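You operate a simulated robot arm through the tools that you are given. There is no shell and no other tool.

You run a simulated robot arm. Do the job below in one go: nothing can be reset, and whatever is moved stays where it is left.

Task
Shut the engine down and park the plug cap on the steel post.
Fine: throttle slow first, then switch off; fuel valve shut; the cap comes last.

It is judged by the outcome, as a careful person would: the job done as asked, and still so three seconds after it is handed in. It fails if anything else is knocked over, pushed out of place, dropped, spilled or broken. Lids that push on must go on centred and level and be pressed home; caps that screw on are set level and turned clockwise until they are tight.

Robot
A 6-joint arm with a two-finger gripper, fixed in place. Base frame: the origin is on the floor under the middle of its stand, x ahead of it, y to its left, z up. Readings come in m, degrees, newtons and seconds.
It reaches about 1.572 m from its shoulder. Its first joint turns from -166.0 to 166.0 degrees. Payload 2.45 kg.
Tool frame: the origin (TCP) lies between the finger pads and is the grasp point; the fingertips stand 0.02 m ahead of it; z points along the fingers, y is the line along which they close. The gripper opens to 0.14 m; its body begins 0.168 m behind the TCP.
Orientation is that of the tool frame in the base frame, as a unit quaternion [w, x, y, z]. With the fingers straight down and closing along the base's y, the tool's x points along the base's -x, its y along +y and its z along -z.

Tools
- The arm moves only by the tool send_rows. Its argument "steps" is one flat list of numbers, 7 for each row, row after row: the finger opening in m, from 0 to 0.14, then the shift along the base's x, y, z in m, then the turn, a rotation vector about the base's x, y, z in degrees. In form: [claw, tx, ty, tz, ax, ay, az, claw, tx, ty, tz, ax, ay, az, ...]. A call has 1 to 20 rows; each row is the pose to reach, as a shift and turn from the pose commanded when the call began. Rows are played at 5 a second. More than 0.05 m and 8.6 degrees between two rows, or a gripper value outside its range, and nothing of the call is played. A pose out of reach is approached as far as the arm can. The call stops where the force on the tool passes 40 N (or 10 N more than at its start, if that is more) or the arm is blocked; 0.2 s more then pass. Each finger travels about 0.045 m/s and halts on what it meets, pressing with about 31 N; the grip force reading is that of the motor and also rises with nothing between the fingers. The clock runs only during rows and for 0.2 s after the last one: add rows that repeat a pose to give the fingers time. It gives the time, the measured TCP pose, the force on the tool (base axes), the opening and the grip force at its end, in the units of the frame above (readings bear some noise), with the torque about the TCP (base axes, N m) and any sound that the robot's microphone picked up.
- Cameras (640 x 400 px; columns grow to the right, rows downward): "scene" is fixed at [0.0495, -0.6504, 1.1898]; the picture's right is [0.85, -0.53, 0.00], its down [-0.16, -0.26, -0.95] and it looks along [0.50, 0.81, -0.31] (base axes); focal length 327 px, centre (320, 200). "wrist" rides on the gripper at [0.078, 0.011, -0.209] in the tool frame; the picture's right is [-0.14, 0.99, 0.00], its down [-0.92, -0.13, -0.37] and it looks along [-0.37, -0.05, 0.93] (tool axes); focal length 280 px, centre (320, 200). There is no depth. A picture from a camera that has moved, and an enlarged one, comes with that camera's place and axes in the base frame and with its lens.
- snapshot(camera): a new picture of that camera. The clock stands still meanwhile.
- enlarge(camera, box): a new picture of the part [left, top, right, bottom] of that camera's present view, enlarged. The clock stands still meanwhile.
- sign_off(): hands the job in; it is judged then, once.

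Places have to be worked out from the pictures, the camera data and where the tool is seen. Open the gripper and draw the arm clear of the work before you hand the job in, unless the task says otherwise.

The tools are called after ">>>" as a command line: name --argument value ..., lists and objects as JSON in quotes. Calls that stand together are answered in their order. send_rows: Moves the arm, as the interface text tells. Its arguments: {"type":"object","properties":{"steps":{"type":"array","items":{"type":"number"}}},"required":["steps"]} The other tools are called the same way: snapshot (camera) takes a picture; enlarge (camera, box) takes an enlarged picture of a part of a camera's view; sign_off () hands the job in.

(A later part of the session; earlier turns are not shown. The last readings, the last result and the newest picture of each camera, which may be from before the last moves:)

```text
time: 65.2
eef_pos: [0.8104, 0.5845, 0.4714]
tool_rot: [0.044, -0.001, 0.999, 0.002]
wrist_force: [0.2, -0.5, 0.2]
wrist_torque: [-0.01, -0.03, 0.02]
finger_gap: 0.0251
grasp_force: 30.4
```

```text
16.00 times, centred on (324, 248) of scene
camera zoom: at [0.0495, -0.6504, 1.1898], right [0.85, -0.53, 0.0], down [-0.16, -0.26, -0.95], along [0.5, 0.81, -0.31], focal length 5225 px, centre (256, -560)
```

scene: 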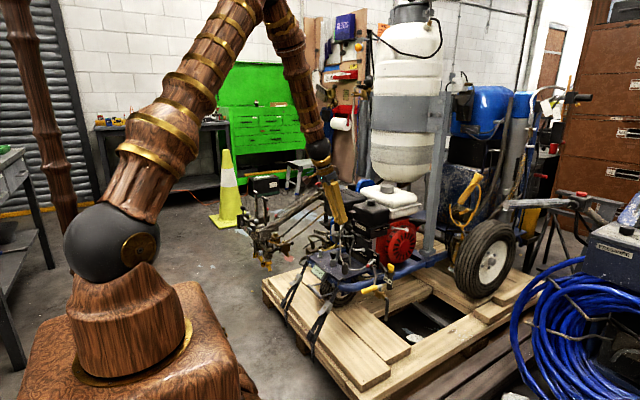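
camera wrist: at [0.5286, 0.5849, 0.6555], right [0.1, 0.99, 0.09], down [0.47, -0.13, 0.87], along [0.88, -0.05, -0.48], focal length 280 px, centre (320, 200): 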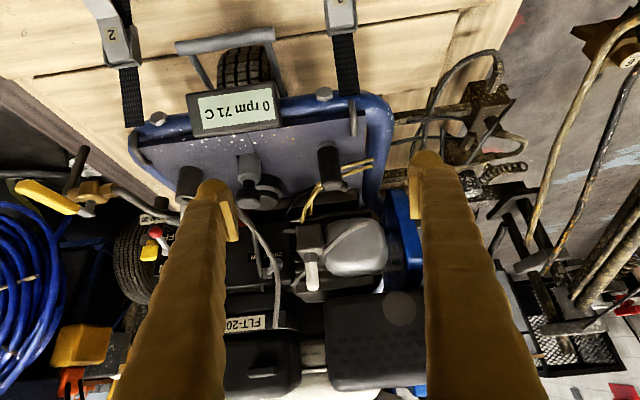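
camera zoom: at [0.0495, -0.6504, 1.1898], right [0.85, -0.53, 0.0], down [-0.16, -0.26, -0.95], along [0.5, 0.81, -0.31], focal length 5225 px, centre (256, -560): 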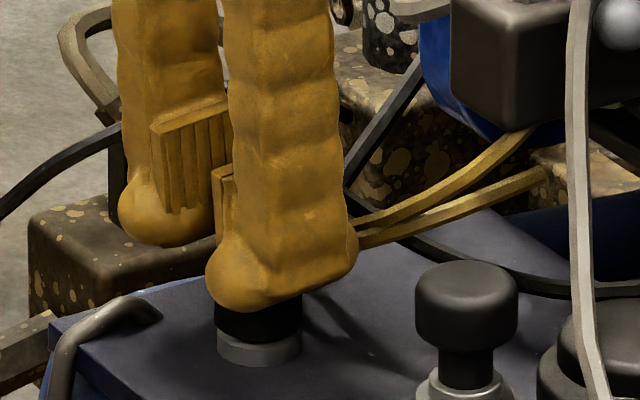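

Forces are zero and the cap looks level and concentric. Opening the fingers gently now.

>>> send_rows --steps '[0.028, 0, 0, 0, 0, 0, 0, 0.032, 0, 0, 0, 0, 0, 0, 0.038, 0, 0, 0, 0, 0, 0, 0.042, 0, 0, 0, 0, 0, 0, 0.042, 0, 0, 0, 0, 0, 0]'

>>> enlarge --camera "wrist" --box '[275, 140, 365, 200]'

>>> enlarge --camera "scene" --box '[312, 240, 336, 255]'

```text
time: 66.3
eef_pos: [0.8111, 0.5856, 0.4711]
tool_rot: [0.044, 0.0, 0.999, 0.001]
wrist_force: [0.4, 0.0, 0.4]
wrist_torque: [0.0, 0.0, 0.02]
finger_gap: 0.042
grasp_force: 0.0
```

```text
6.67 times, centred on (320, 170) of wrist
camera zoom: at [0.7152, 0.5954, 0.6725], right [0.14, 0.99, 0.02], down [0.89, -0.13, 0.45], along [0.44, -0.05, -0.89], focal length 1869 px, centre (320, 400)
```

zoom: 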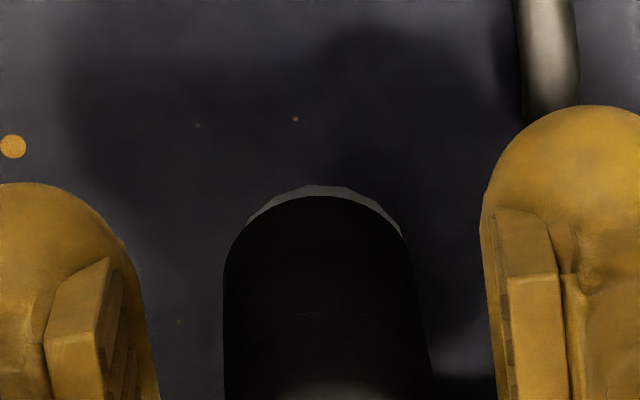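

```text
16.00 times, centred on (324, 248) of scene
camera zoom: at [0.0495, -0.6504, 1.1898], right [0.85, -0.53, 0.0], down [-0.16, -0.26, -0.95], along [0.5, 0.81, -0.31], focal length 5225 px, centre (256, -560)
```

zoom: 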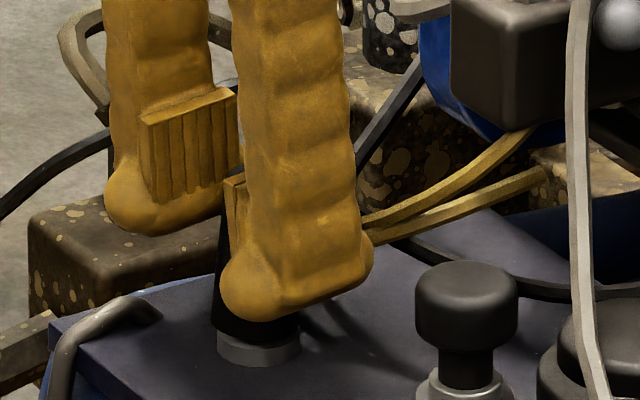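

It shifted slightly again on release. I raise the gripper and return upright to measure the remaining lean.

>>> send_rows --steps '[0.045, -0.001, 0, 0.012, 0, 0, 0, 0.045, -0.004, 0, 0.04, 0, 2.5, 0, 0.06, -0.01, 0, 0.07, 0, 5, 0, 0.08, -0.04, 0, 0.1, 0, 5, 0, 0.1, -0.07, 0, 0.13, 0, 5, 0, 0.12, -0.09, 0, 0.15, 0, 5, 0, 0.12, -0.09, 0, 0.15, 0, 5, 0]'

>>> enlarge --camera "wrist" --box '[275, 170, 365, 230]'

>>> enlarge --camera "scene" --box '[312, 240, 336, 255]'

```text
time: 68.0
eef_pos: [0.7227, 0.5845, 0.6236]
tool_rot: [0.0, -0.001, 1.0, 0.001]
wrist_force: [0.8, -0.8, 0.0]
wrist_torque: [0.04, -0.01, -0.03]
finger_gap: 0.1202
grasp_force: 0.0
```

```text
6.67 times, centred on (320, 200) of wrist
camera zoom: at [0.6446, 0.5953, 0.8329], right [0.14, 0.99, 0.0], down [0.92, -0.13, 0.37], along [0.36, -0.05, -0.93], focal length 1869 px, centre (320, 200)
```

zoom: 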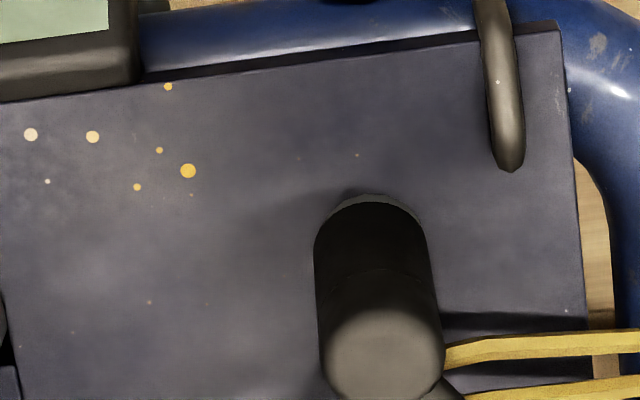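

```text
16.00 times, centred on (324, 248) of scene
camera zoom: at [0.0495, -0.6504, 1.1898], right [0.85, -0.53, 0.0], down [-0.16, -0.26, -0.95], along [0.5, 0.81, -0.31], focal length 5225 px, centre (256, -560)
```

zoom: 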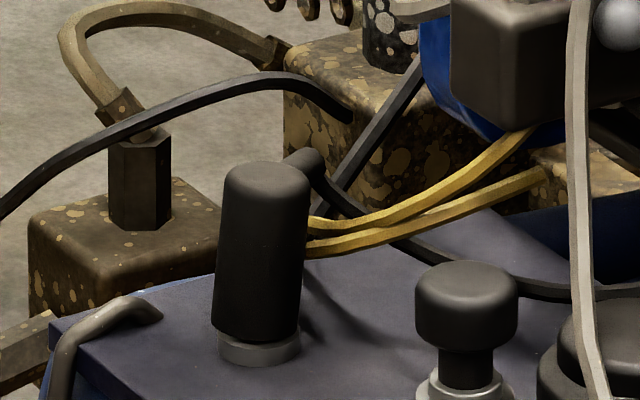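

Lean appears reduced. Let me get a full, clearer view of the cap from here.

>>> enlarge --camera "wrist" --box '[295, 185, 370, 235]'

>>> enlarge --camera "scene" --box '[316, 240, 332, 250]'

```text
8.00 times, centred on (332, 210) of wrist
camera zoom: at [0.6446, 0.5953, 0.8329], right [0.14, 0.99, 0.0], down [0.92, -0.13, 0.37], along [0.36, -0.05, -0.93], focal length 2243 px, centre (220, 120)
```

zoom: 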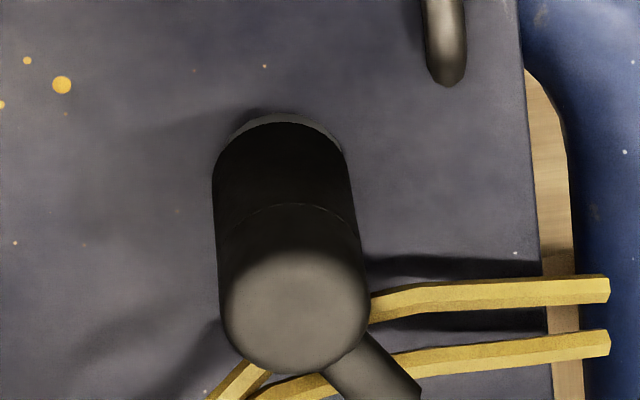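

```text
16.00 times, centred on (324, 245) of scene
camera zoom: at [0.0495, -0.6504, 1.1898], right [0.85, -0.53, 0.0], down [-0.16, -0.26, -0.95], along [0.5, 0.81, -0.31], focal length 5225 px, centre (256, -520)
```

zoom: 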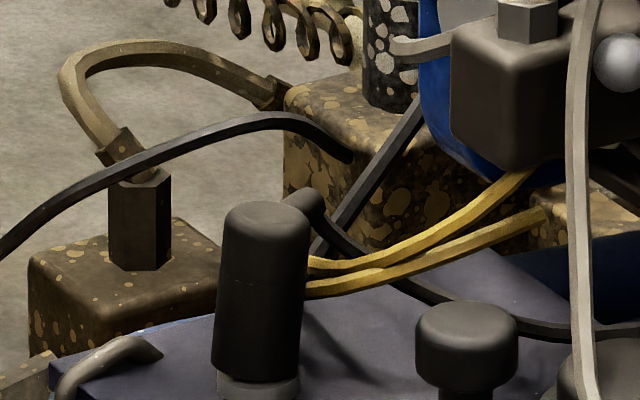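

The cap is down to ~4° of lean, pulled toward the engine by its lead, whose stub I had turned 38° away. I'll re-grip, level it, and turn the cap so the stub points back toward the engine, which should relax the lead.

>>> send_rows --steps '[0.1, 0.03, 0, 0, 0, 0, 0, 0.08, 0.06, 0, -0.01, 0, 0, 0, 0.06, 0.0885, 0, -0.03, 0, 0, 0, 0.048, 0.0905, 0, -0.06, 0, 0, 0, 0.048, 0.0905, 0, -0.09, 0, 0, 0, 0.048, 0.0905, 0, -0.108, 0, 0, 0, 0.048, 0.0905, 0, -0.108, 0, 0, 0]'

>>> enlarge --camera "wrist" --box '[275, 140, 365, 200]'

```text
time: 69.5
eef_pos: [0.8126, 0.5846, 0.5125]
tool_rot: [-0.001, -0.001, 1.0, 0.002]
wrist_force: [-0.2, -0.7, 0.0]
wrist_torque: [-0.04, 0.01, -0.03]
finger_gap: 0.0479
grasp_force: 0.1
```

```text
6.67 times, centred on (320, 170) of wrist
camera zoom: at [0.7359, 0.5953, 0.7223], right [0.14, 0.99, 0.0], down [0.92, -0.13, 0.37], along [0.36, -0.05, -0.93], focal length 1869 px, centre (320, 400)
```

zoom: 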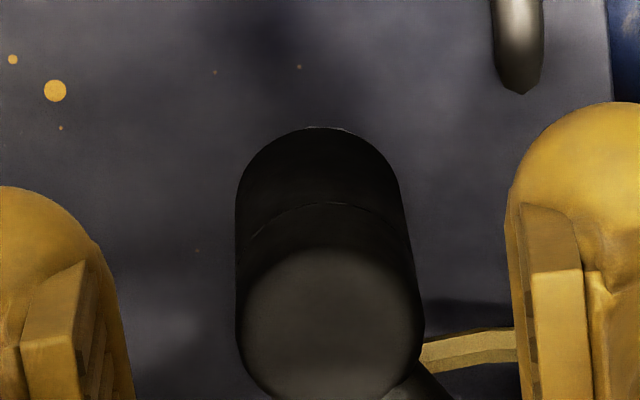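

Cap centred between pads. Lowering to the grip height and closing.

>>> send_rows --steps '[0.048, 0.0, 0.0008, -0.015, 0, 0, 0, 0.048, 0.0, 0.0008, -0.03, 0, 0, 0, 0.048, 0.0, 0.0008, -0.0415, 0, 0, 0, 0.048, 0.0, 0.0008, -0.0415, 0, 0, 0, 0.03, 0.0, 0.0008, -0.0415, 0, 0, 0, 0.0, 0.0, 0.0008, -0.0415, 0, 0, 0, 0.0, 0.0, 0.0008, -0.0415, 0, 0, 0, 0.0, 0.0, 0.0008, -0.0415, 0, 0, 0]'

>>> enlarge --camera "wrist" --box '[275, 140, 365, 200]'

```text
time: 71.3
eef_pos: [0.813, 0.5844, 0.4729]
tool_rot: [0.0, -0.001, 1.0, 0.002]
wrist_force: [0.2, -0.4, -0.3]
wrist_torque: [-0.01, -0.04, 0.08]
finger_gap: 0.025
grasp_force: 30.8
```

```text
6.67 times, centred on (320, 170) of wrist
camera zoom: at [0.7351, 0.5953, 0.6812], right [0.14, 0.99, 0.0], down [0.92, -0.13, 0.37], along [0.36, -0.05, -0.93], focal length 1869 px, centre (320, 400)
```

zoom: 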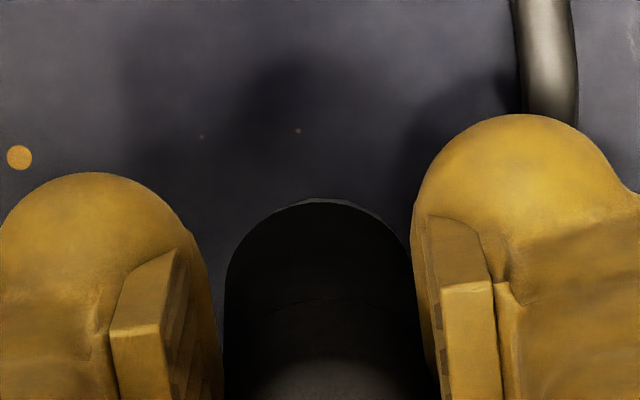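

Gripped with zero load. I lift 3 mm, then rotate −4.3° about y to level the cap.

>>> send_rows --steps '[0.0, 0, 0, 0.0015, 0, 0, 0, 0.0, 0, 0, 0.003, 0, 0, 0, 0.0, -0.0004, 0, 0.003, 0, -1.5, 0, 0.0, -0.0008, 0, 0.003, 0, -3, 0, 0.0, -0.0012, 0, 0.003, 0, -4.3, 0, 0.0, -0.0012, 0, 0.003, 0, -4.3, 0]'

>>> enlarge --camera "wrist" --box '[275, 140, 365, 200]'

>>> enlarge --camera "scene" --box '[312, 240, 336, 255]'

```text
time: 72.8
eef_pos: [0.8101, 0.5849, 0.4761]
tool_rot: [0.038, 0.0, 0.999, 0.002]
wrist_force: [-6.4, -5.6, -3.0]
wrist_torque: [-0.21, 0.23, -0.01]
finger_gap: 0.0248
grasp_force: 30.7
```

```text
6.67 times, centred on (320, 170) of wrist
camera zoom: at [0.7171, 0.5962, 0.6781], right [0.14, 0.99, 0.01], down [0.89, -0.13, 0.44], along [0.43, -0.05, -0.9], focal length 1869 px, centre (320, 400)
```

zoom: 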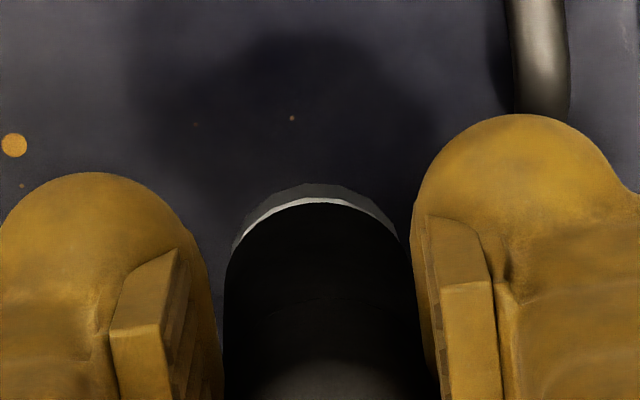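

```text
16.00 times, centred on (324, 248) of scene
camera zoom: at [0.0495, -0.6504, 1.1898], right [0.85, -0.53, 0.0], down [-0.16, -0.26, -0.95], along [0.5, 0.81, -0.31], focal length 5225 px, centre (256, -560)
```

zoom: 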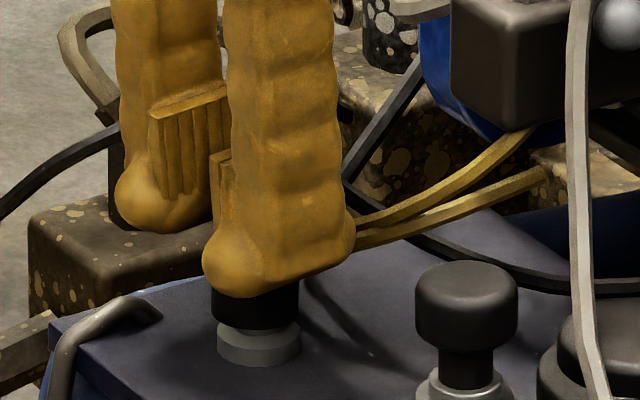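

Slight side loads remain; I null them with small shifts and then look again.

>>> send_rows --steps '[0.0, -0.0004, -0.0004, 0, 0, 0, 0, 0.0, -0.0007, -0.0007, 0, 0, 0, 0, 0.0, -0.0007, -0.0007, 0, 0, 0, 0]'

>>> enlarge --camera "scene" --box '[316, 243, 332, 253]'

>>> enlarge --camera "wrist" --box '[275, 140, 365, 200]'

```text
time: 73.5
eef_pos: [0.8108, 0.5851, 0.476]
tool_rot: [0.038, -0.001, 0.999, 0.002]
wrist_force: [-0.5, 6.5, -1.3]
wrist_torque: [0.23, -0.02, 0.12]
finger_gap: 0.0248
grasp_force: 30.9
```

```text
16.00 times, centred on (324, 248) of scene
camera zoom: at [0.0495, -0.6504, 1.1898], right [0.85, -0.53, 0.0], down [-0.16, -0.26, -0.95], along [0.5, 0.81, -0.31], focal length 5225 px, centre (256, -568)
```

zoom: 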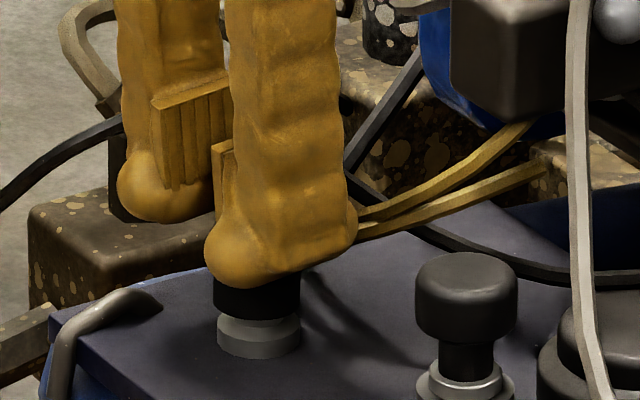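

```text
6.67 times, centred on (320, 170) of wrist
camera zoom: at [0.7171, 0.5951, 0.6788], right [0.14, 0.99, 0.02], down [0.89, -0.13, 0.44], along [0.43, -0.05, -0.9], focal length 1869 px, centre (320, 400)
```

zoom: 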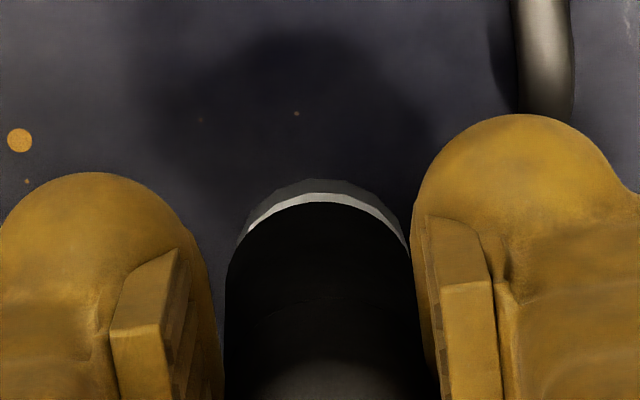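

Side load in y flips with sub-millimetre shifts and the torque places the contact near the cap's rim at the post base, so it is close-fitting there. I null y, then turn the cap clockwise by 38° about the post axis (stub back toward the engine) while it's lifted.

>>> send_rows --steps '[0.0, 0.0, 0.0003, 0.004, 0, 0, 0, 0.0, 0.0, 0.0003, 0.008, 0, 0, 0, 0.0, 0.0, 0.0003, 0.008, 0, 0, 0]'

>>> enlarge --camera "scene" --box '[316, 243, 332, 253]'

>>> enlarge --camera "wrist" --box '[275, 140, 365, 200]'

```text
time: 74.3
eef_pos: [0.8105, 0.5837, 0.4844]
tool_rot: [0.037, -0.002, 0.999, 0.002]
wrist_force: [-0.2, 0.1, -0.8]
wrist_torque: [0.02, 0.04, 0.0]
finger_gap: 0.0248
grasp_force: 30.2
```

```text
16.00 times, centred on (324, 248) of scene
camera zoom: at [0.0495, -0.6504, 1.1898], right [0.85, -0.53, 0.0], down [-0.16, -0.26, -0.95], along [0.5, 0.81, -0.31], focal length 5225 px, centre (256, -568)
```

zoom: 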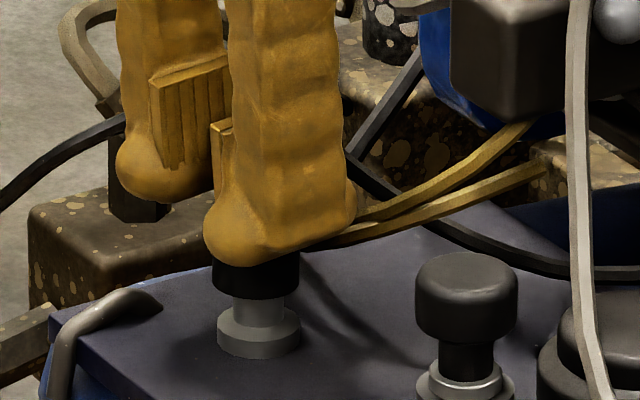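

```text
6.67 times, centred on (320, 170) of wrist
camera zoom: at [0.7168, 0.5951, 0.6863], right [0.14, 0.99, 0.01], down [0.89, -0.13, 0.44], along [0.43, -0.05, -0.9], focal length 1869 px, centre (320, 400)
```

zoom: 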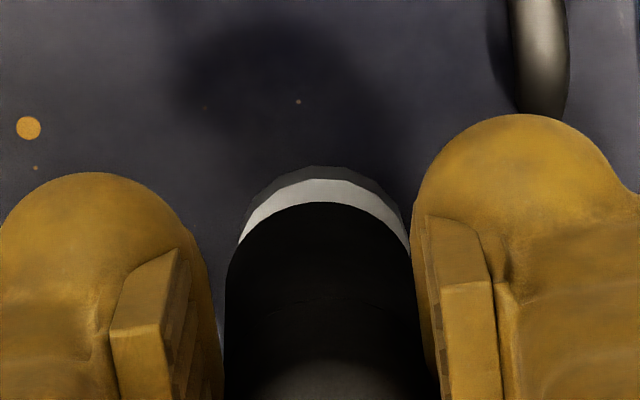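

Lifted 11 mm the cap is free of load; the snug zone is only at the post's base. I check the cap's levelness in the gripper with a wider crop before pressing again.

>>> enlarge --camera "wrist" --box '[260, 150, 380, 230]'

>>> enlarge --camera "scene" --box '[318, 246, 330, 254]'

```text
5.00 times, centred on (320, 190) of wrist
camera zoom: at [0.7168, 0.5951, 0.6863], right [0.14, 0.99, 0.01], down [0.89, -0.13, 0.44], along [0.43, -0.05, -0.9], focal length 1402 px, centre (320, 250)
```

zoom: 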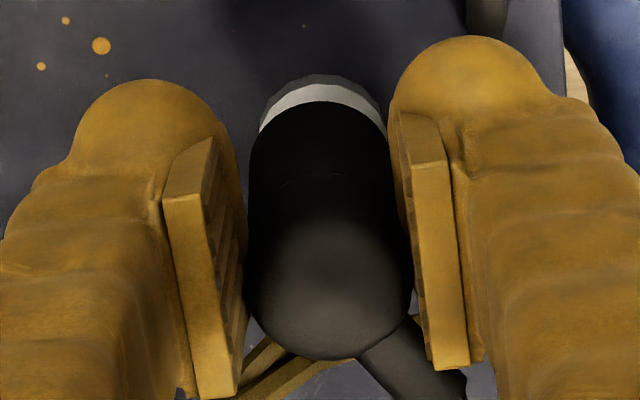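

```text
16.00 times, centred on (324, 250) of scene
camera zoom: at [0.0495, -0.6504, 1.1898], right [0.85, -0.53, 0.0], down [-0.16, -0.26, -0.95], along [0.5, 0.81, -0.31], focal length 5225 px, centre (256, -600)
```

zoom: 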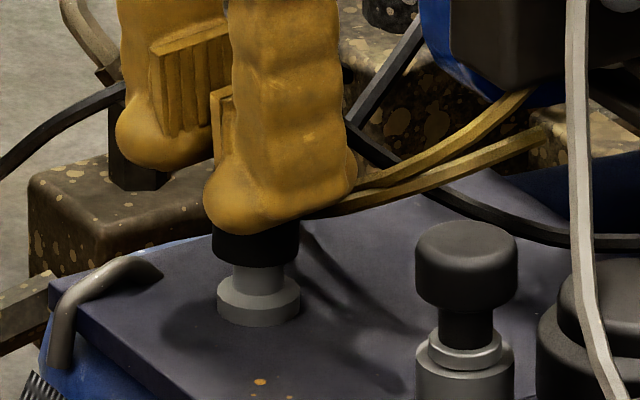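

The cap is now exactly level in the gripper and force-centred on the post. I lower it back along the same line and press, checking side forces on the way.

>>> send_rows --steps '[0.0, 0.0, 0.0, -0.003, 0, 0, 0, 0.0, 0.0, 0.0, -0.006, 0, 0, 0, 0.0, 0.0, 0.0, -0.008, 0, 0, 0, 0.0, 0.0, 0.0, -0.009, 0, 0, 0, 0.0, 0.0, 0.0, -0.009, 0, 0, 0]'

>>> enlarge --camera "scene" --box '[316, 243, 332, 253]'

```text
time: 75.5
eef_pos: [0.81, 0.5853, 0.4733]
tool_rot: [0.037, -0.001, 0.999, 0.002]
wrist_force: [1.4, -4.2, 1.4]
wrist_torque: [-0.17, -0.05, -0.02]
finger_gap: 0.0249
grasp_force: 31.3
```

```text
16.00 times, centred on (324, 248) of scene
camera zoom: at [0.0495, -0.6504, 1.1898], right [0.85, -0.53, 0.0], down [-0.16, -0.26, -0.95], along [0.5, 0.81, -0.31], focal length 5225 px, centre (256, -568)
```

zoom: 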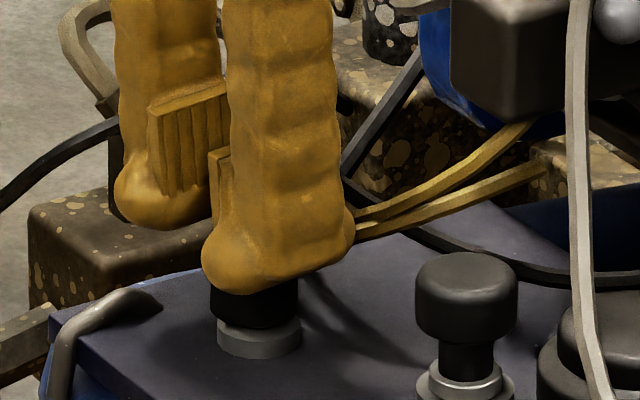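

Small −y load and the cap looks ~1 mm toward −x of the flange. I nudge +x 1 mm, −y 0.3 mm and re-read the forces.

>>> send_rows --steps '[0.0, 0.0005, -0.0003, 0.0, 0, 0, 0, 0.0, 0.001, -0.0003, 0.0, 0, 0, 0, 0.0, 0.001, -0.0003, 0.0, 0, 0, 0]'

>>> enlarge --camera "scene" --box '[316, 243, 332, 253]'

>>> enlarge --camera "wrist" --box '[260, 150, 380, 230]'

```text
time: 76.3
eef_pos: [0.8117, 0.5858, 0.4744]
tool_rot: [0.038, -0.001, 0.999, 0.002]
wrist_force: [-6.2, 3.9, -4.9]
wrist_torque: [0.18, 0.28, 0.02]
finger_gap: 0.0247
grasp_force: 30.8
```

```text
16.00 times, centred on (324, 248) of scene
camera zoom: at [0.0495, -0.6504, 1.1898], right [0.85, -0.53, 0.0], down [-0.16, -0.26, -0.95], along [0.5, 0.81, -0.31], focal length 5225 px, centre (256, -568)
```

zoom: 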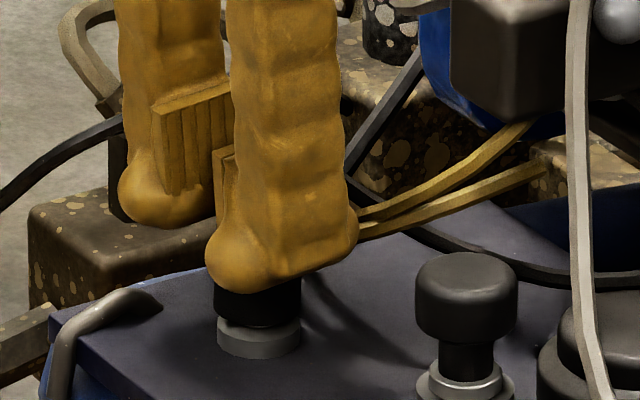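

```text
5.00 times, centred on (320, 190) of wrist
camera zoom: at [0.718, 0.5957, 0.6768], right [0.14, 0.99, 0.01], down [0.89, -0.13, 0.44], along [0.43, -0.05, -0.9], focal length 1402 px, centre (320, 250)
```

zoom: 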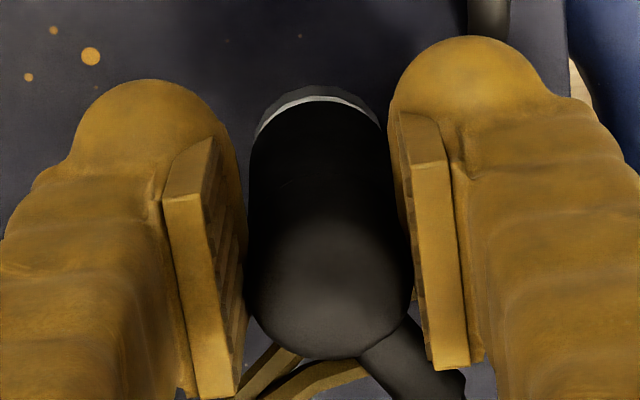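

Now the x side is loaded (−6 N); the force-neutral spot is ~0.8 mm back in −x and slightly +y. I go there and verify near-zero side forces before pressing.

>>> send_rows --steps '[0.0, -0.0004, 0.0001, 0.0, 0, 0, 0, 0.0, -0.0008, 0.00015, 0.0, 0, 0, 0, 0.0, -0.0008, 0.00015, 0.0, 0, 0, 0]'

```text
time: 77.2
eef_pos: [0.8107, 0.5845, 0.475]
tool_rot: [0.037, -0.001, 0.999, 0.003]
wrist_force: [5.4, -4.9, -1.0]
wrist_torque: [-0.24, -0.2, -0.02]
finger_gap: 0.0249
grasp_force: 31.0
```

Each move meets ~5–6 N opposing its direction, so the fit is frictional at the base. I hold still briefly to see whether that load relaxes.

>>> send_rows --steps '[0.0, 0, 0, 0.0, 0, 0, 0, 0.0, 0, 0, 0.0, 0, 0, 0, 0.0, 0, 0, 0.0, 0, 0, 0, 0.0, 0, 0, 0.0, 0, 0, 0, 0.0, 0, 0, 0.0, 0, 0, 0, 0.0, 0, 0, 0.0, 0, 0, 0]'

>>> enlarge --camera "wrist" --box '[260, 150, 380, 230]'

>>> enlarge --camera "scene" --box '[316, 243, 332, 253]'

```text
time: 78.5
eef_pos: [0.8095, 0.5857, 0.4757]
tool_rot: [0.037, -0.001, 0.999, 0.002]
wrist_force: [0.6, 1.1, 2.0]
wrist_torque: [-0.01, -0.04, 0.0]
finger_gap: 0.0249
grasp_force: 30.8
```

```text
5.00 times, centred on (320, 190) of wrist
camera zoom: at [0.717, 0.5963, 0.6773], right [0.14, 0.99, 0.01], down [0.89, -0.13, 0.44], along [0.43, -0.05, -0.9], focal length 1402 px, centre (320, 250)
```

zoom: 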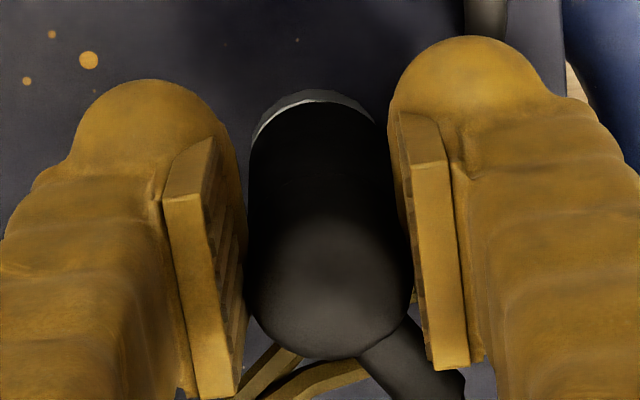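

```text
16.00 times, centred on (324, 248) of scene
camera zoom: at [0.0495, -0.6504, 1.1898], right [0.85, -0.53, 0.0], down [-0.16, -0.26, -0.95], along [0.5, 0.81, -0.31], focal length 5225 px, centre (256, -568)
```

zoom: 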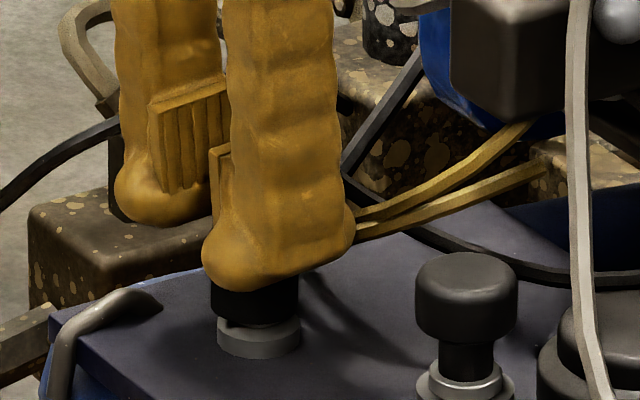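

The load relaxed to ~1 N when held still, so resistance here is rate-dependent. I'll press slowly with pauses and see whether the cap creeps further down.

>>> send_rows --steps '[0.0, 0.0003, -0.0002, -0.0005, 0, 0, 0, 0.0, 0.0003, -0.0002, -0.001, 0, 0, 0, 0.0, 0.0003, -0.0002, -0.0015, 0, 0, 0, 0.0, 0.0003, -0.0002, -0.002, 0, 0, 0, 0.0, 0.0003, -0.0002, -0.0025, 0, 0, 0, 0.0, 0.0003, -0.0002, -0.0025, 0, 0, 0, 0.0, 0.0003, -0.0002, -0.003, 0, 0, 0, 0.0, 0.0003, -0.0002, -0.003, 0, 0, 0, 0.0, 0.0003, -0.0002, -0.0035, 0, 0, 0, 0.0, 0.0003, -0.0002, -0.0035, 0, 0, 0, 0.0, 0.0003, -0.0002, -0.004, 0, 0, 0, 0.0, 0.0003, -0.0002, -0.004, 0, 0, 0, 0.0, 0.0003, -0.0002, -0.004, 0, 0, 0, 0.0, 0.0003, -0.0002, -0.004, 0, 0, 0]'

>>> enlarge --camera "wrist" --box '[260, 150, 380, 230]'

>>> enlarge --camera "scene" --box '[316, 243, 332, 253]'

```text
time: 81.2
eef_pos: [0.8115, 0.5848, 0.473]
tool_rot: [0.037, -0.001, 0.999, 0.003]
wrist_force: [-5.4, -2.7, 12.3]
wrist_torque: [-0.07, -0.04, -0.01]
finger_gap: 0.0249
grasp_force: 30.9
stopped in row 13: the force on the tool passed its limit at 41 N (the readings are from after the stop); the commanded pose is now the measured one
```

```text
5.00 times, centred on (320, 190) of wrist
camera zoom: at [0.718, 0.5953, 0.6742], right [0.14, 0.99, 0.02], down [0.89, -0.13, 0.44], along [0.43, -0.05, -0.9], focal length 1402 px, centre (320, 250)
```

zoom: 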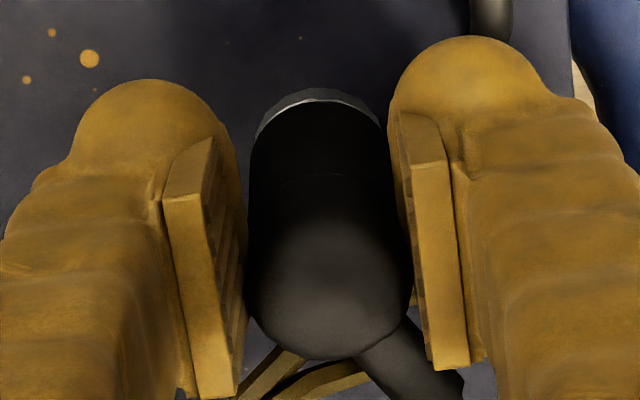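

```text
16.00 times, centred on (324, 248) of scene
camera zoom: at [0.0495, -0.6504, 1.1898], right [0.85, -0.53, 0.0], down [-0.16, -0.26, -0.95], along [0.5, 0.81, -0.31], focal length 5225 px, centre (256, -568)
```

zoom: 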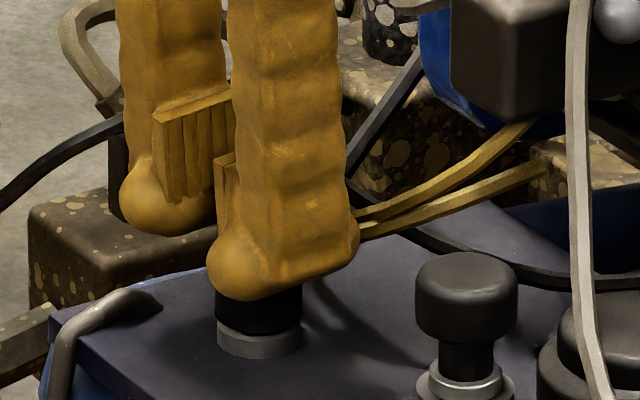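

Slow pressing reaches the same firm stop at 41 N, cap concentric and level. Before releasing, I lift 4 mm and swing the cap −45° about the post axis so its stub faces the engine and the lead isn't twisted.

>>> send_rows --steps '[0.0, 0, 0, 0.002, 0, 0, 0, 0.0, 0, 0, 0.004, 0, 0, 0, 0.0, 0.0001, 0.0012, 0.004, 0, 0, -7.5, 0.0, 0.0004, 0.0023, 0.004, 0, 0, -15, 0.0, 0.0008, 0.0034, 0.004, 0, 0, -22.5, 0.0, 0.0014, 0.0045, 0.004, 0, 0, -30, 0.0, 0.0021, 0.0054, 0.004, 0, 0, -37.5, 0.0, 0.0028, 0.0063, 0.004, 0, 0, -45, 0.0, 0.0028, 0.0063, 0.004, 0, 0, -45, 0.0, 0.0028, 0.0063, 0.004, 0, 0, -45, 0.0, 0.0028, 0.0063, 0.004, 0, 0, -45]'

>>> enlarge --camera "wrist" --box '[260, 150, 380, 230]'

>>> enlarge --camera "scene" --box '[310, 235, 350, 262]'

```text
time: 83.6
eef_pos: [0.8156, 0.5914, 0.4743]
tool_rot: [0.035, 0.382, 0.923, -0.012]
wrist_force: [-2.1, 3.8, 3.3]
wrist_torque: [0.08, 0.07, 0.0]
finger_gap: 0.0253
grasp_force: 30.9
```

```text
5.00 times, centred on (320, 190) of wrist
camera zoom: at [0.7553, 0.6652, 0.6777], right [0.8, 0.6, 0.02], down [0.54, -0.72, 0.44], along [0.28, -0.34, -0.9], focal length 1402 px, centre (320, 250)
```

zoom: 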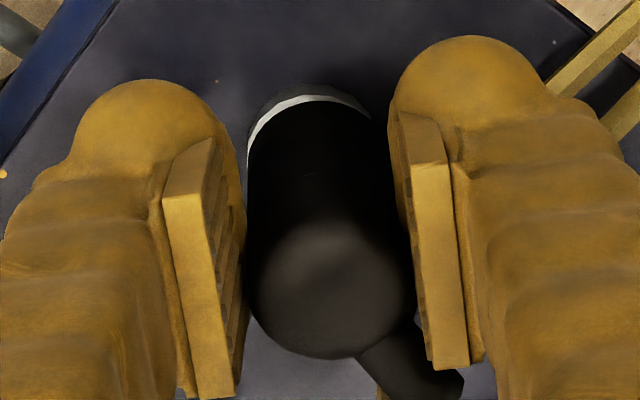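

```text
14.81 times, centred on (330, 248) of scene
camera zoom: at [0.0495, -0.6504, 1.1898], right [0.85, -0.53, 0.0], down [-0.16, -0.26, -0.95], along [0.5, 0.81, -0.31], focal length 4838 px, centre (172, -518)
```

zoom: 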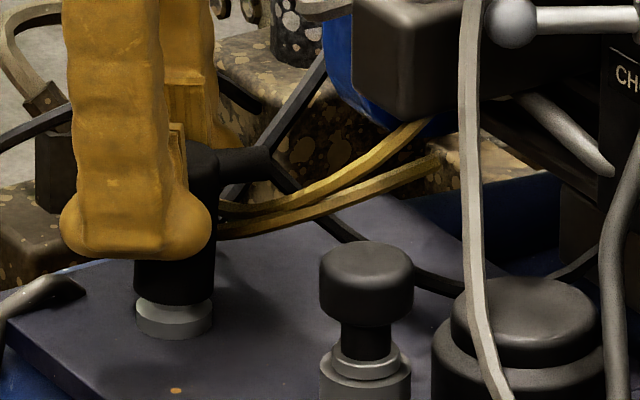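

Stub now faces the engine. I zoom in on the cap's visible edges to judge its lean while held.

>>> enlarge --camera "scene" --box '[314, 241, 330, 251]'

>>> enlarge --camera "scene" --box '[314, 246, 330, 256]'

```text
16.00 times, centred on (322, 246) of scene
camera zoom: at [0.0495, -0.6504, 1.1898], right [0.85, -0.53, 0.0], down [-0.16, -0.26, -0.95], along [0.5, 0.81, -0.31], focal length 5225 px, centre (288, -536)
```

zoom: 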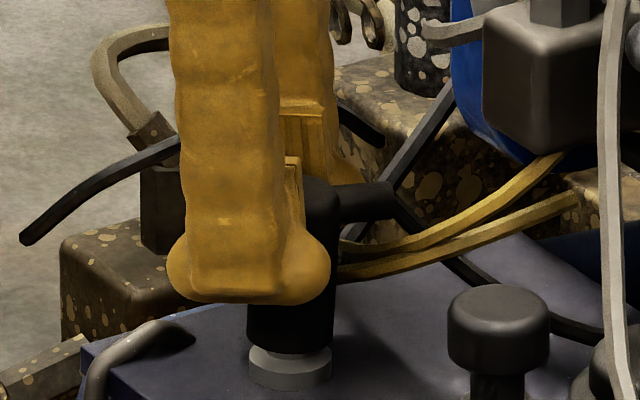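

```text
16.00 times, centred on (322, 251) of scene
camera zoom: at [0.0495, -0.6504, 1.1898], right [0.85, -0.53, 0.0], down [-0.16, -0.26, -0.95], along [0.5, 0.81, -0.31], focal length 5225 px, centre (288, -616)
```

zoom: 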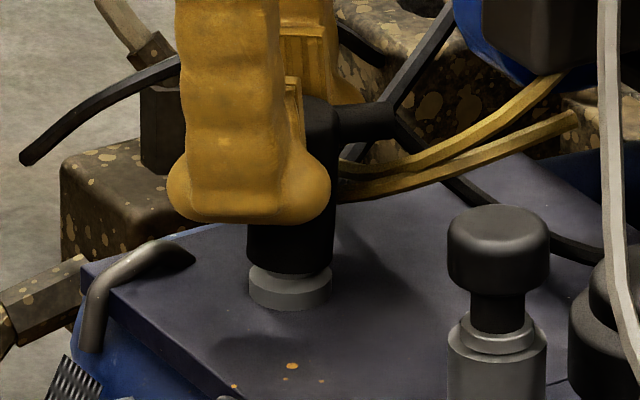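

The held cap shows ~2° residual lean toward the engine. I correct with −2° about y, lower the 4 mm slowly, and let the forces settle.

>>> send_rows --steps '[0.0, -0.0003, 0, 0.0, 0, -1, 0, 0.0, -0.0006, 0, 0.0, 0, -2, 0, 0.0, -0.0006, 0, -0.001, 0, -2, 0, 0.0, -0.0006, 0, -0.002, 0, -2, 0, 0.0, -0.0006, 0, -0.003, 0, -2, 0, 0.0, -0.0006, 0, -0.0035, 0, -2, 0, 0.0, -0.0006, 0, -0.0035, 0, -2, 0, 0.0, -0.0006, 0, -0.0035, 0, -2, 0, 0.0, -0.0006, 0, -0.0035, 0, -2, 0, 0.0, -0.0006, 0, -0.0035, 0, -2, 0, 0.0, -0.0006, 0, -0.0035, 0, -2, 0]'

>>> enlarge --camera "scene" --box '[314, 243, 330, 253]'

>>> enlarge --camera "wrist" --box '[260, 150, 380, 230]'

```text
time: 86.0
eef_pos: [0.8137, 0.5913, 0.4726]
tool_rot: [0.052, 0.382, 0.923, -0.006]
wrist_force: [0.1, -0.4, 7.5]
wrist_torque: [-0.1, -0.02, 0.0]
finger_gap: 0.0249
grasp_force: 31.0
```

```text
16.00 times, centred on (322, 248) of scene
camera zoom: at [0.0495, -0.6504, 1.1898], right [0.85, -0.53, 0.0], down [-0.16, -0.26, -0.95], along [0.5, 0.81, -0.31], focal length 5225 px, centre (288, -568)
```

zoom: 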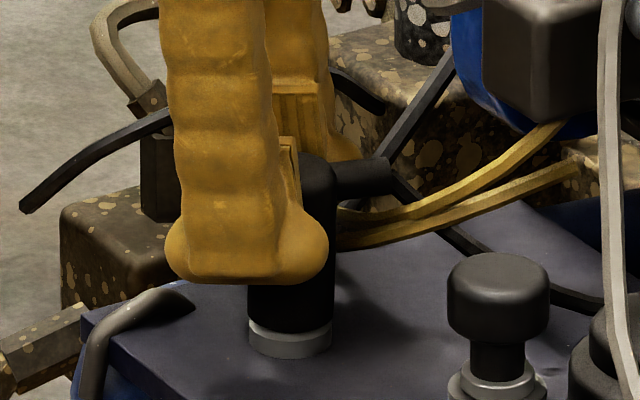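

```text
5.00 times, centred on (320, 190) of wrist
camera zoom: at [0.7475, 0.6655, 0.6719], right [0.8, 0.6, 0.04], down [0.52, -0.72, 0.46], along [0.31, -0.34, -0.89], focal length 1402 px, centre (320, 250)
```

zoom: 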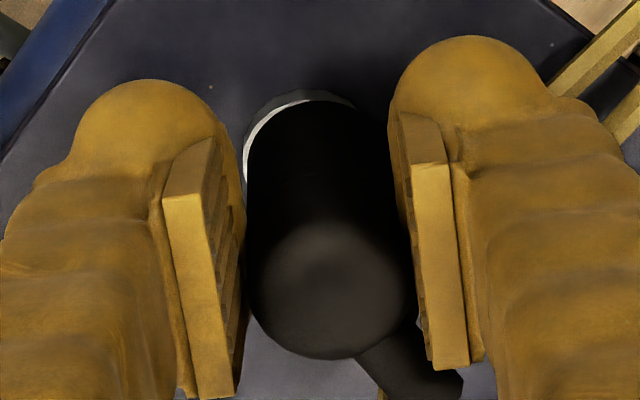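

The cap now looks within ~1° of vertical. I shift half a millimetre to centre it, press once more to the stop, then unload and let it settle.

>>> send_rows --steps '[0.0, -0.0005, -0.0005, 0.0, 0, 0, 0, 0.0, -0.0005, -0.0005, -0.001, 0, 0, 0, 0.0, -0.0005, -0.0005, -0.0015, 0, 0, 0, 0.0, -0.0005, -0.0005, -0.002, 0, 0, 0, 0.0, -0.0005, -0.0005, -0.002, 0, 0, 0, 0.0, -0.0005, -0.0005, -0.0025, 0, 0, 0, 0.0, -0.0005, -0.0005, -0.0025, 0, 0, 0, 0.0, -0.0005, -0.0005, -0.0025, 0, 0, 0]'

>>> enlarge --camera "scene" --box '[314, 243, 330, 253]'

```text
time: 87.1
eef_pos: [0.8128, 0.5913, 0.4717]
tool_rot: [0.053, 0.381, 0.923, -0.004]
wrist_force: [-3.6, -3.5, 10.6]
wrist_torque: [-0.13, -0.01, -0.02]
finger_gap: 0.0249
grasp_force: 30.3
stopped in row 5: the force on the tool passed its limit at 41 N (the readings are from after the stop); the commanded pose is now the measured one
```

```text
16.00 times, centred on (322, 248) of scene
camera zoom: at [0.0495, -0.6504, 1.1898], right [0.85, -0.53, 0.0], down [-0.16, -0.26, -0.95], along [0.5, 0.81, -0.31], focal length 5225 px, centre (288, -568)
```

zoom: 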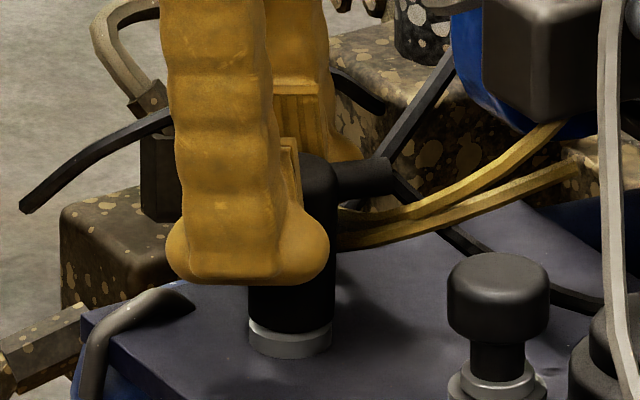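

Seated again at 41 N. I unload slightly, let it settle, then open the fingers very gradually.

>>> send_rows --steps '[0.0, 0, 0, 0.0006, 0, 0, 0, 0.0, 0, 0, 0.0008, 0, 0, 0, 0.0, 0, 0, 0.0008, 0, 0, 0, 0.0, 0, 0, 0.0008, 0, 0, 0, 0.0, 0, 0, 0.0008, 0, 0, 0, 0.0, 0, 0, 0.0008, 0, 0, 0, 0.0, 0, 0, 0.0008, 0, 0, 0]'

>>> enlarge --camera "scene" --box '[314, 243, 330, 253]'

```text
time: 88.7
eef_pos: [0.8138, 0.5925, 0.4727]
tool_rot: [0.052, 0.382, 0.923, -0.005]
wrist_force: [-1.2, 0.6, -1.4]
wrist_torque: [0.02, 0.03, 0.0]
finger_gap: 0.025
grasp_force: 30.6
```

```text
16.00 times, centred on (322, 248) of scene
camera zoom: at [0.0495, -0.6504, 1.1898], right [0.85, -0.53, 0.0], down [-0.16, -0.26, -0.95], along [0.5, 0.81, -0.31], focal length 5225 px, centre (288, -568)
```

zoom: 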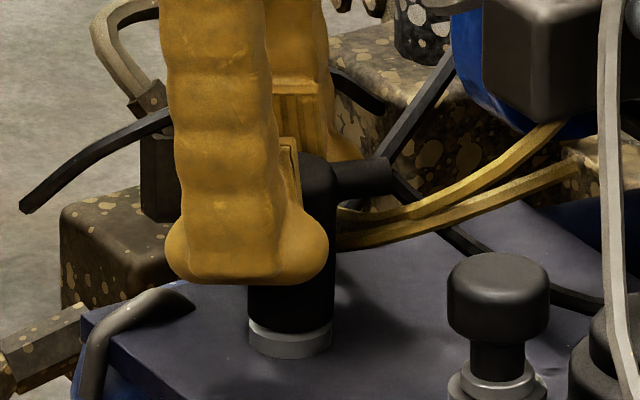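

Loads are near zero and the cap stands straight. Now I open very slowly.

>>> send_rows --steps '[0.025, 0, 0, 0, 0, 0, 0, 0.0255, 0, 0, 0, 0, 0, 0, 0.026, 0, 0, 0, 0, 0, 0, 0.0265, 0, 0, 0, 0, 0, 0, 0.027, 0, 0, 0, 0, 0, 0, 0.028, 0, 0, 0, 0, 0, 0, 0.03, 0, 0, 0, 0, 0, 0, 0.033, 0, 0, 0, 0, 0, 0, 0.036, 0, 0, 0, 0, 0, 0, 0.04, 0, 0, 0, 0, 0, 0, 0.044, 0, 0, 0, 0, 0, 0, 0.044, 0, 0, 0, 0, 0, 0]'

>>> enlarge --camera "scene" --box '[314, 243, 330, 253]'

>>> enlarge --camera "wrist" --box '[260, 150, 380, 230]'

```text
time: 91.3
eef_pos: [0.8134, 0.5912, 0.4705]
tool_rot: [0.053, 0.382, 0.923, -0.005]
wrist_force: [1.5, 1.3, -0.1]
wrist_torque: [-0.01, 0.0, 0.01]
finger_gap: 0.0441
grasp_force: 0.1
```

```text
16.00 times, centred on (322, 248) of scene
camera zoom: at [0.0495, -0.6504, 1.1898], right [0.85, -0.53, 0.0], down [-0.16, -0.26, -0.95], along [0.5, 0.81, -0.31], focal length 5225 px, centre (288, -568)
```

zoom: 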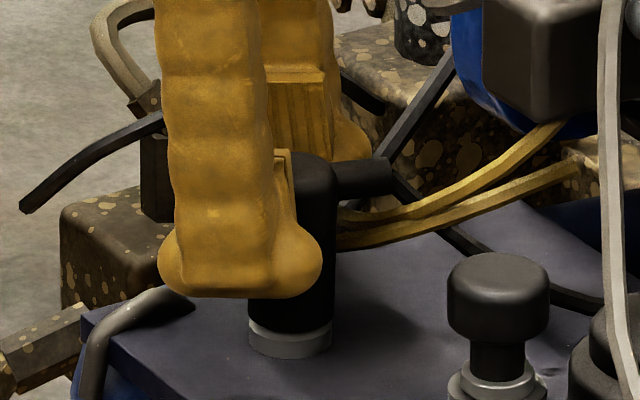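

```text
5.00 times, centred on (320, 190) of wrist
camera zoom: at [0.7472, 0.665, 0.6722], right [0.8, 0.6, 0.04], down [0.52, -0.72, 0.46], along [0.31, -0.34, -0.89], focal length 1402 px, centre (320, 250)
```

zoom: 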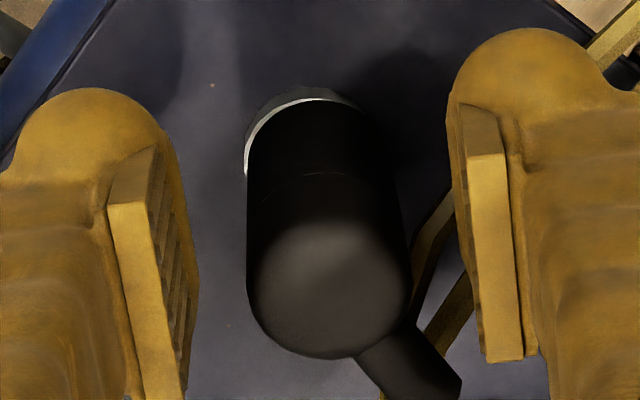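

The cap stayed put this time. I withdraw straight up, then back away and inspect.

>>> send_rows --steps '[0.044, 0, 0, 0.008, 0, 0, 0, 0.044, 0, 0, 0.02, 0, 0, 0, 0.046, 0, 0, 0.045, 0, 0, 0, 0.05, 0, 0, 0.08, 0, 0, 0, 0.06, -0.02, 0, 0.11, 0, 0, 0, 0.08, -0.05, 0, 0.14, 0, 0, 0, 0.08, -0.05, 0, 0.14, 0, 0, 0]'

>>> enlarge --camera "scene" --box '[314, 243, 330, 253]'

>>> snapshot --camera "wrist"

>>> snapshot --camera "scene"

```text
time: 92.9
eef_pos: [0.7644, 0.5932, 0.6111]
tool_rot: [0.052, 0.381, 0.923, -0.006]
wrist_force: [-0.4, -0.6, 0.2]
wrist_torque: [0.01, 0.01, 0.03]
finger_gap: 0.0798
grasp_force: 0.0
```

```text
16.00 times, centred on (322, 248) of scene
camera zoom: at [0.0495, -0.6504, 1.1898], right [0.85, -0.53, 0.0], down [-0.16, -0.26, -0.95], along [0.5, 0.81, -0.31], focal length 5225 px, centre (288, -568)
```

zoom: 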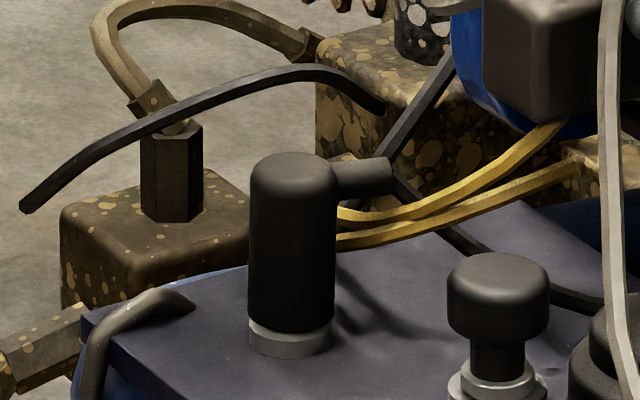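

```text
taken
camera wrist: at [0.6979, 0.6655, 0.812], right [0.8, 0.6, 0.04], down [0.52, -0.72, 0.46], along [0.31, -0.34, -0.89], focal length 280 px, centre (320, 200)
```

wrist: 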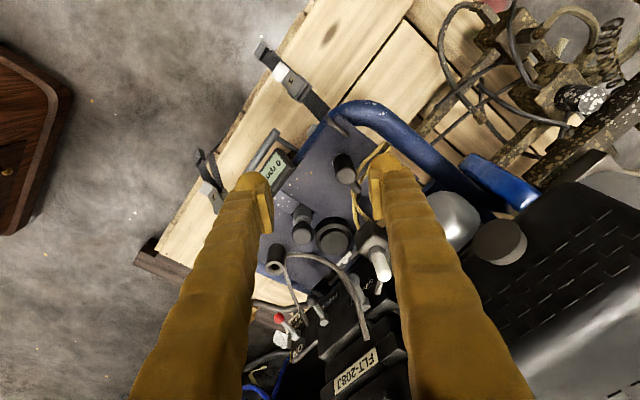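

```text
taken
```

scene: 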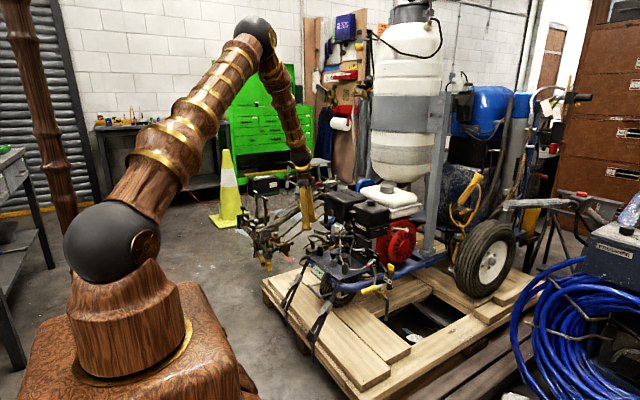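

The cap now stands upright and concentric on the post, inserted slightly deeper than it had been on the plug. I check all controls and surroundings once more.

>>> enlarge --camera "scene" --box '[300, 195, 420, 275]'

>>> enlarge --camera "scene" --box '[310, 240, 355, 270]'

>>> enlarge --camera "wrist" --box '[310, 140, 400, 200]'

```text
5.00 times, centred on (360, 235) of scene
camera zoom: at [0.0495, -0.6504, 1.1898], right [0.85, -0.53, 0.0], down [-0.16, -0.26, -0.95], along [0.5, 0.81, -0.31], focal length 1633 px, centre (120, 25)
```

zoom: 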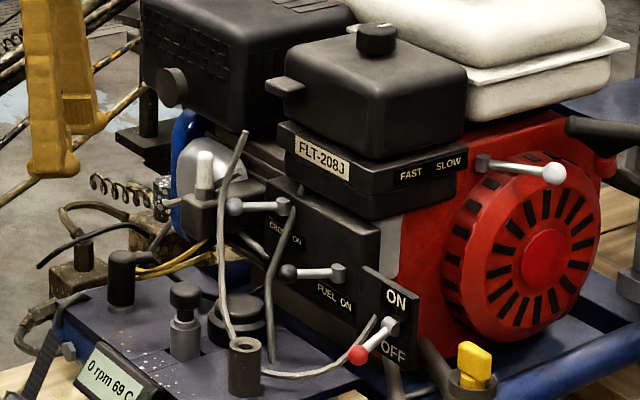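

```text
13.33 times, centred on (332, 255) of scene
camera zoom: at [0.0495, -0.6504, 1.1898], right [0.85, -0.53, 0.0], down [-0.16, -0.26, -0.95], along [0.5, 0.81, -0.31], focal length 4354 px, centre (153, -533)
```

zoom: 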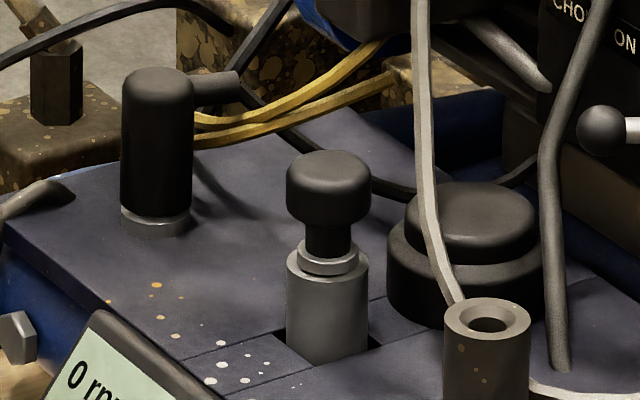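

```text
6.67 times, centred on (355, 170) of wrist
camera zoom: at [0.6979, 0.6655, 0.812], right [0.8, 0.6, 0.04], down [0.52, -0.72, 0.46], along [0.31, -0.34, -0.89], focal length 1869 px, centre (87, 400)
```

zoom: 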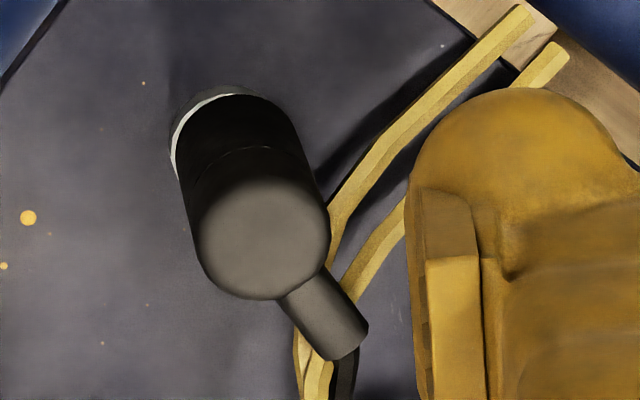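

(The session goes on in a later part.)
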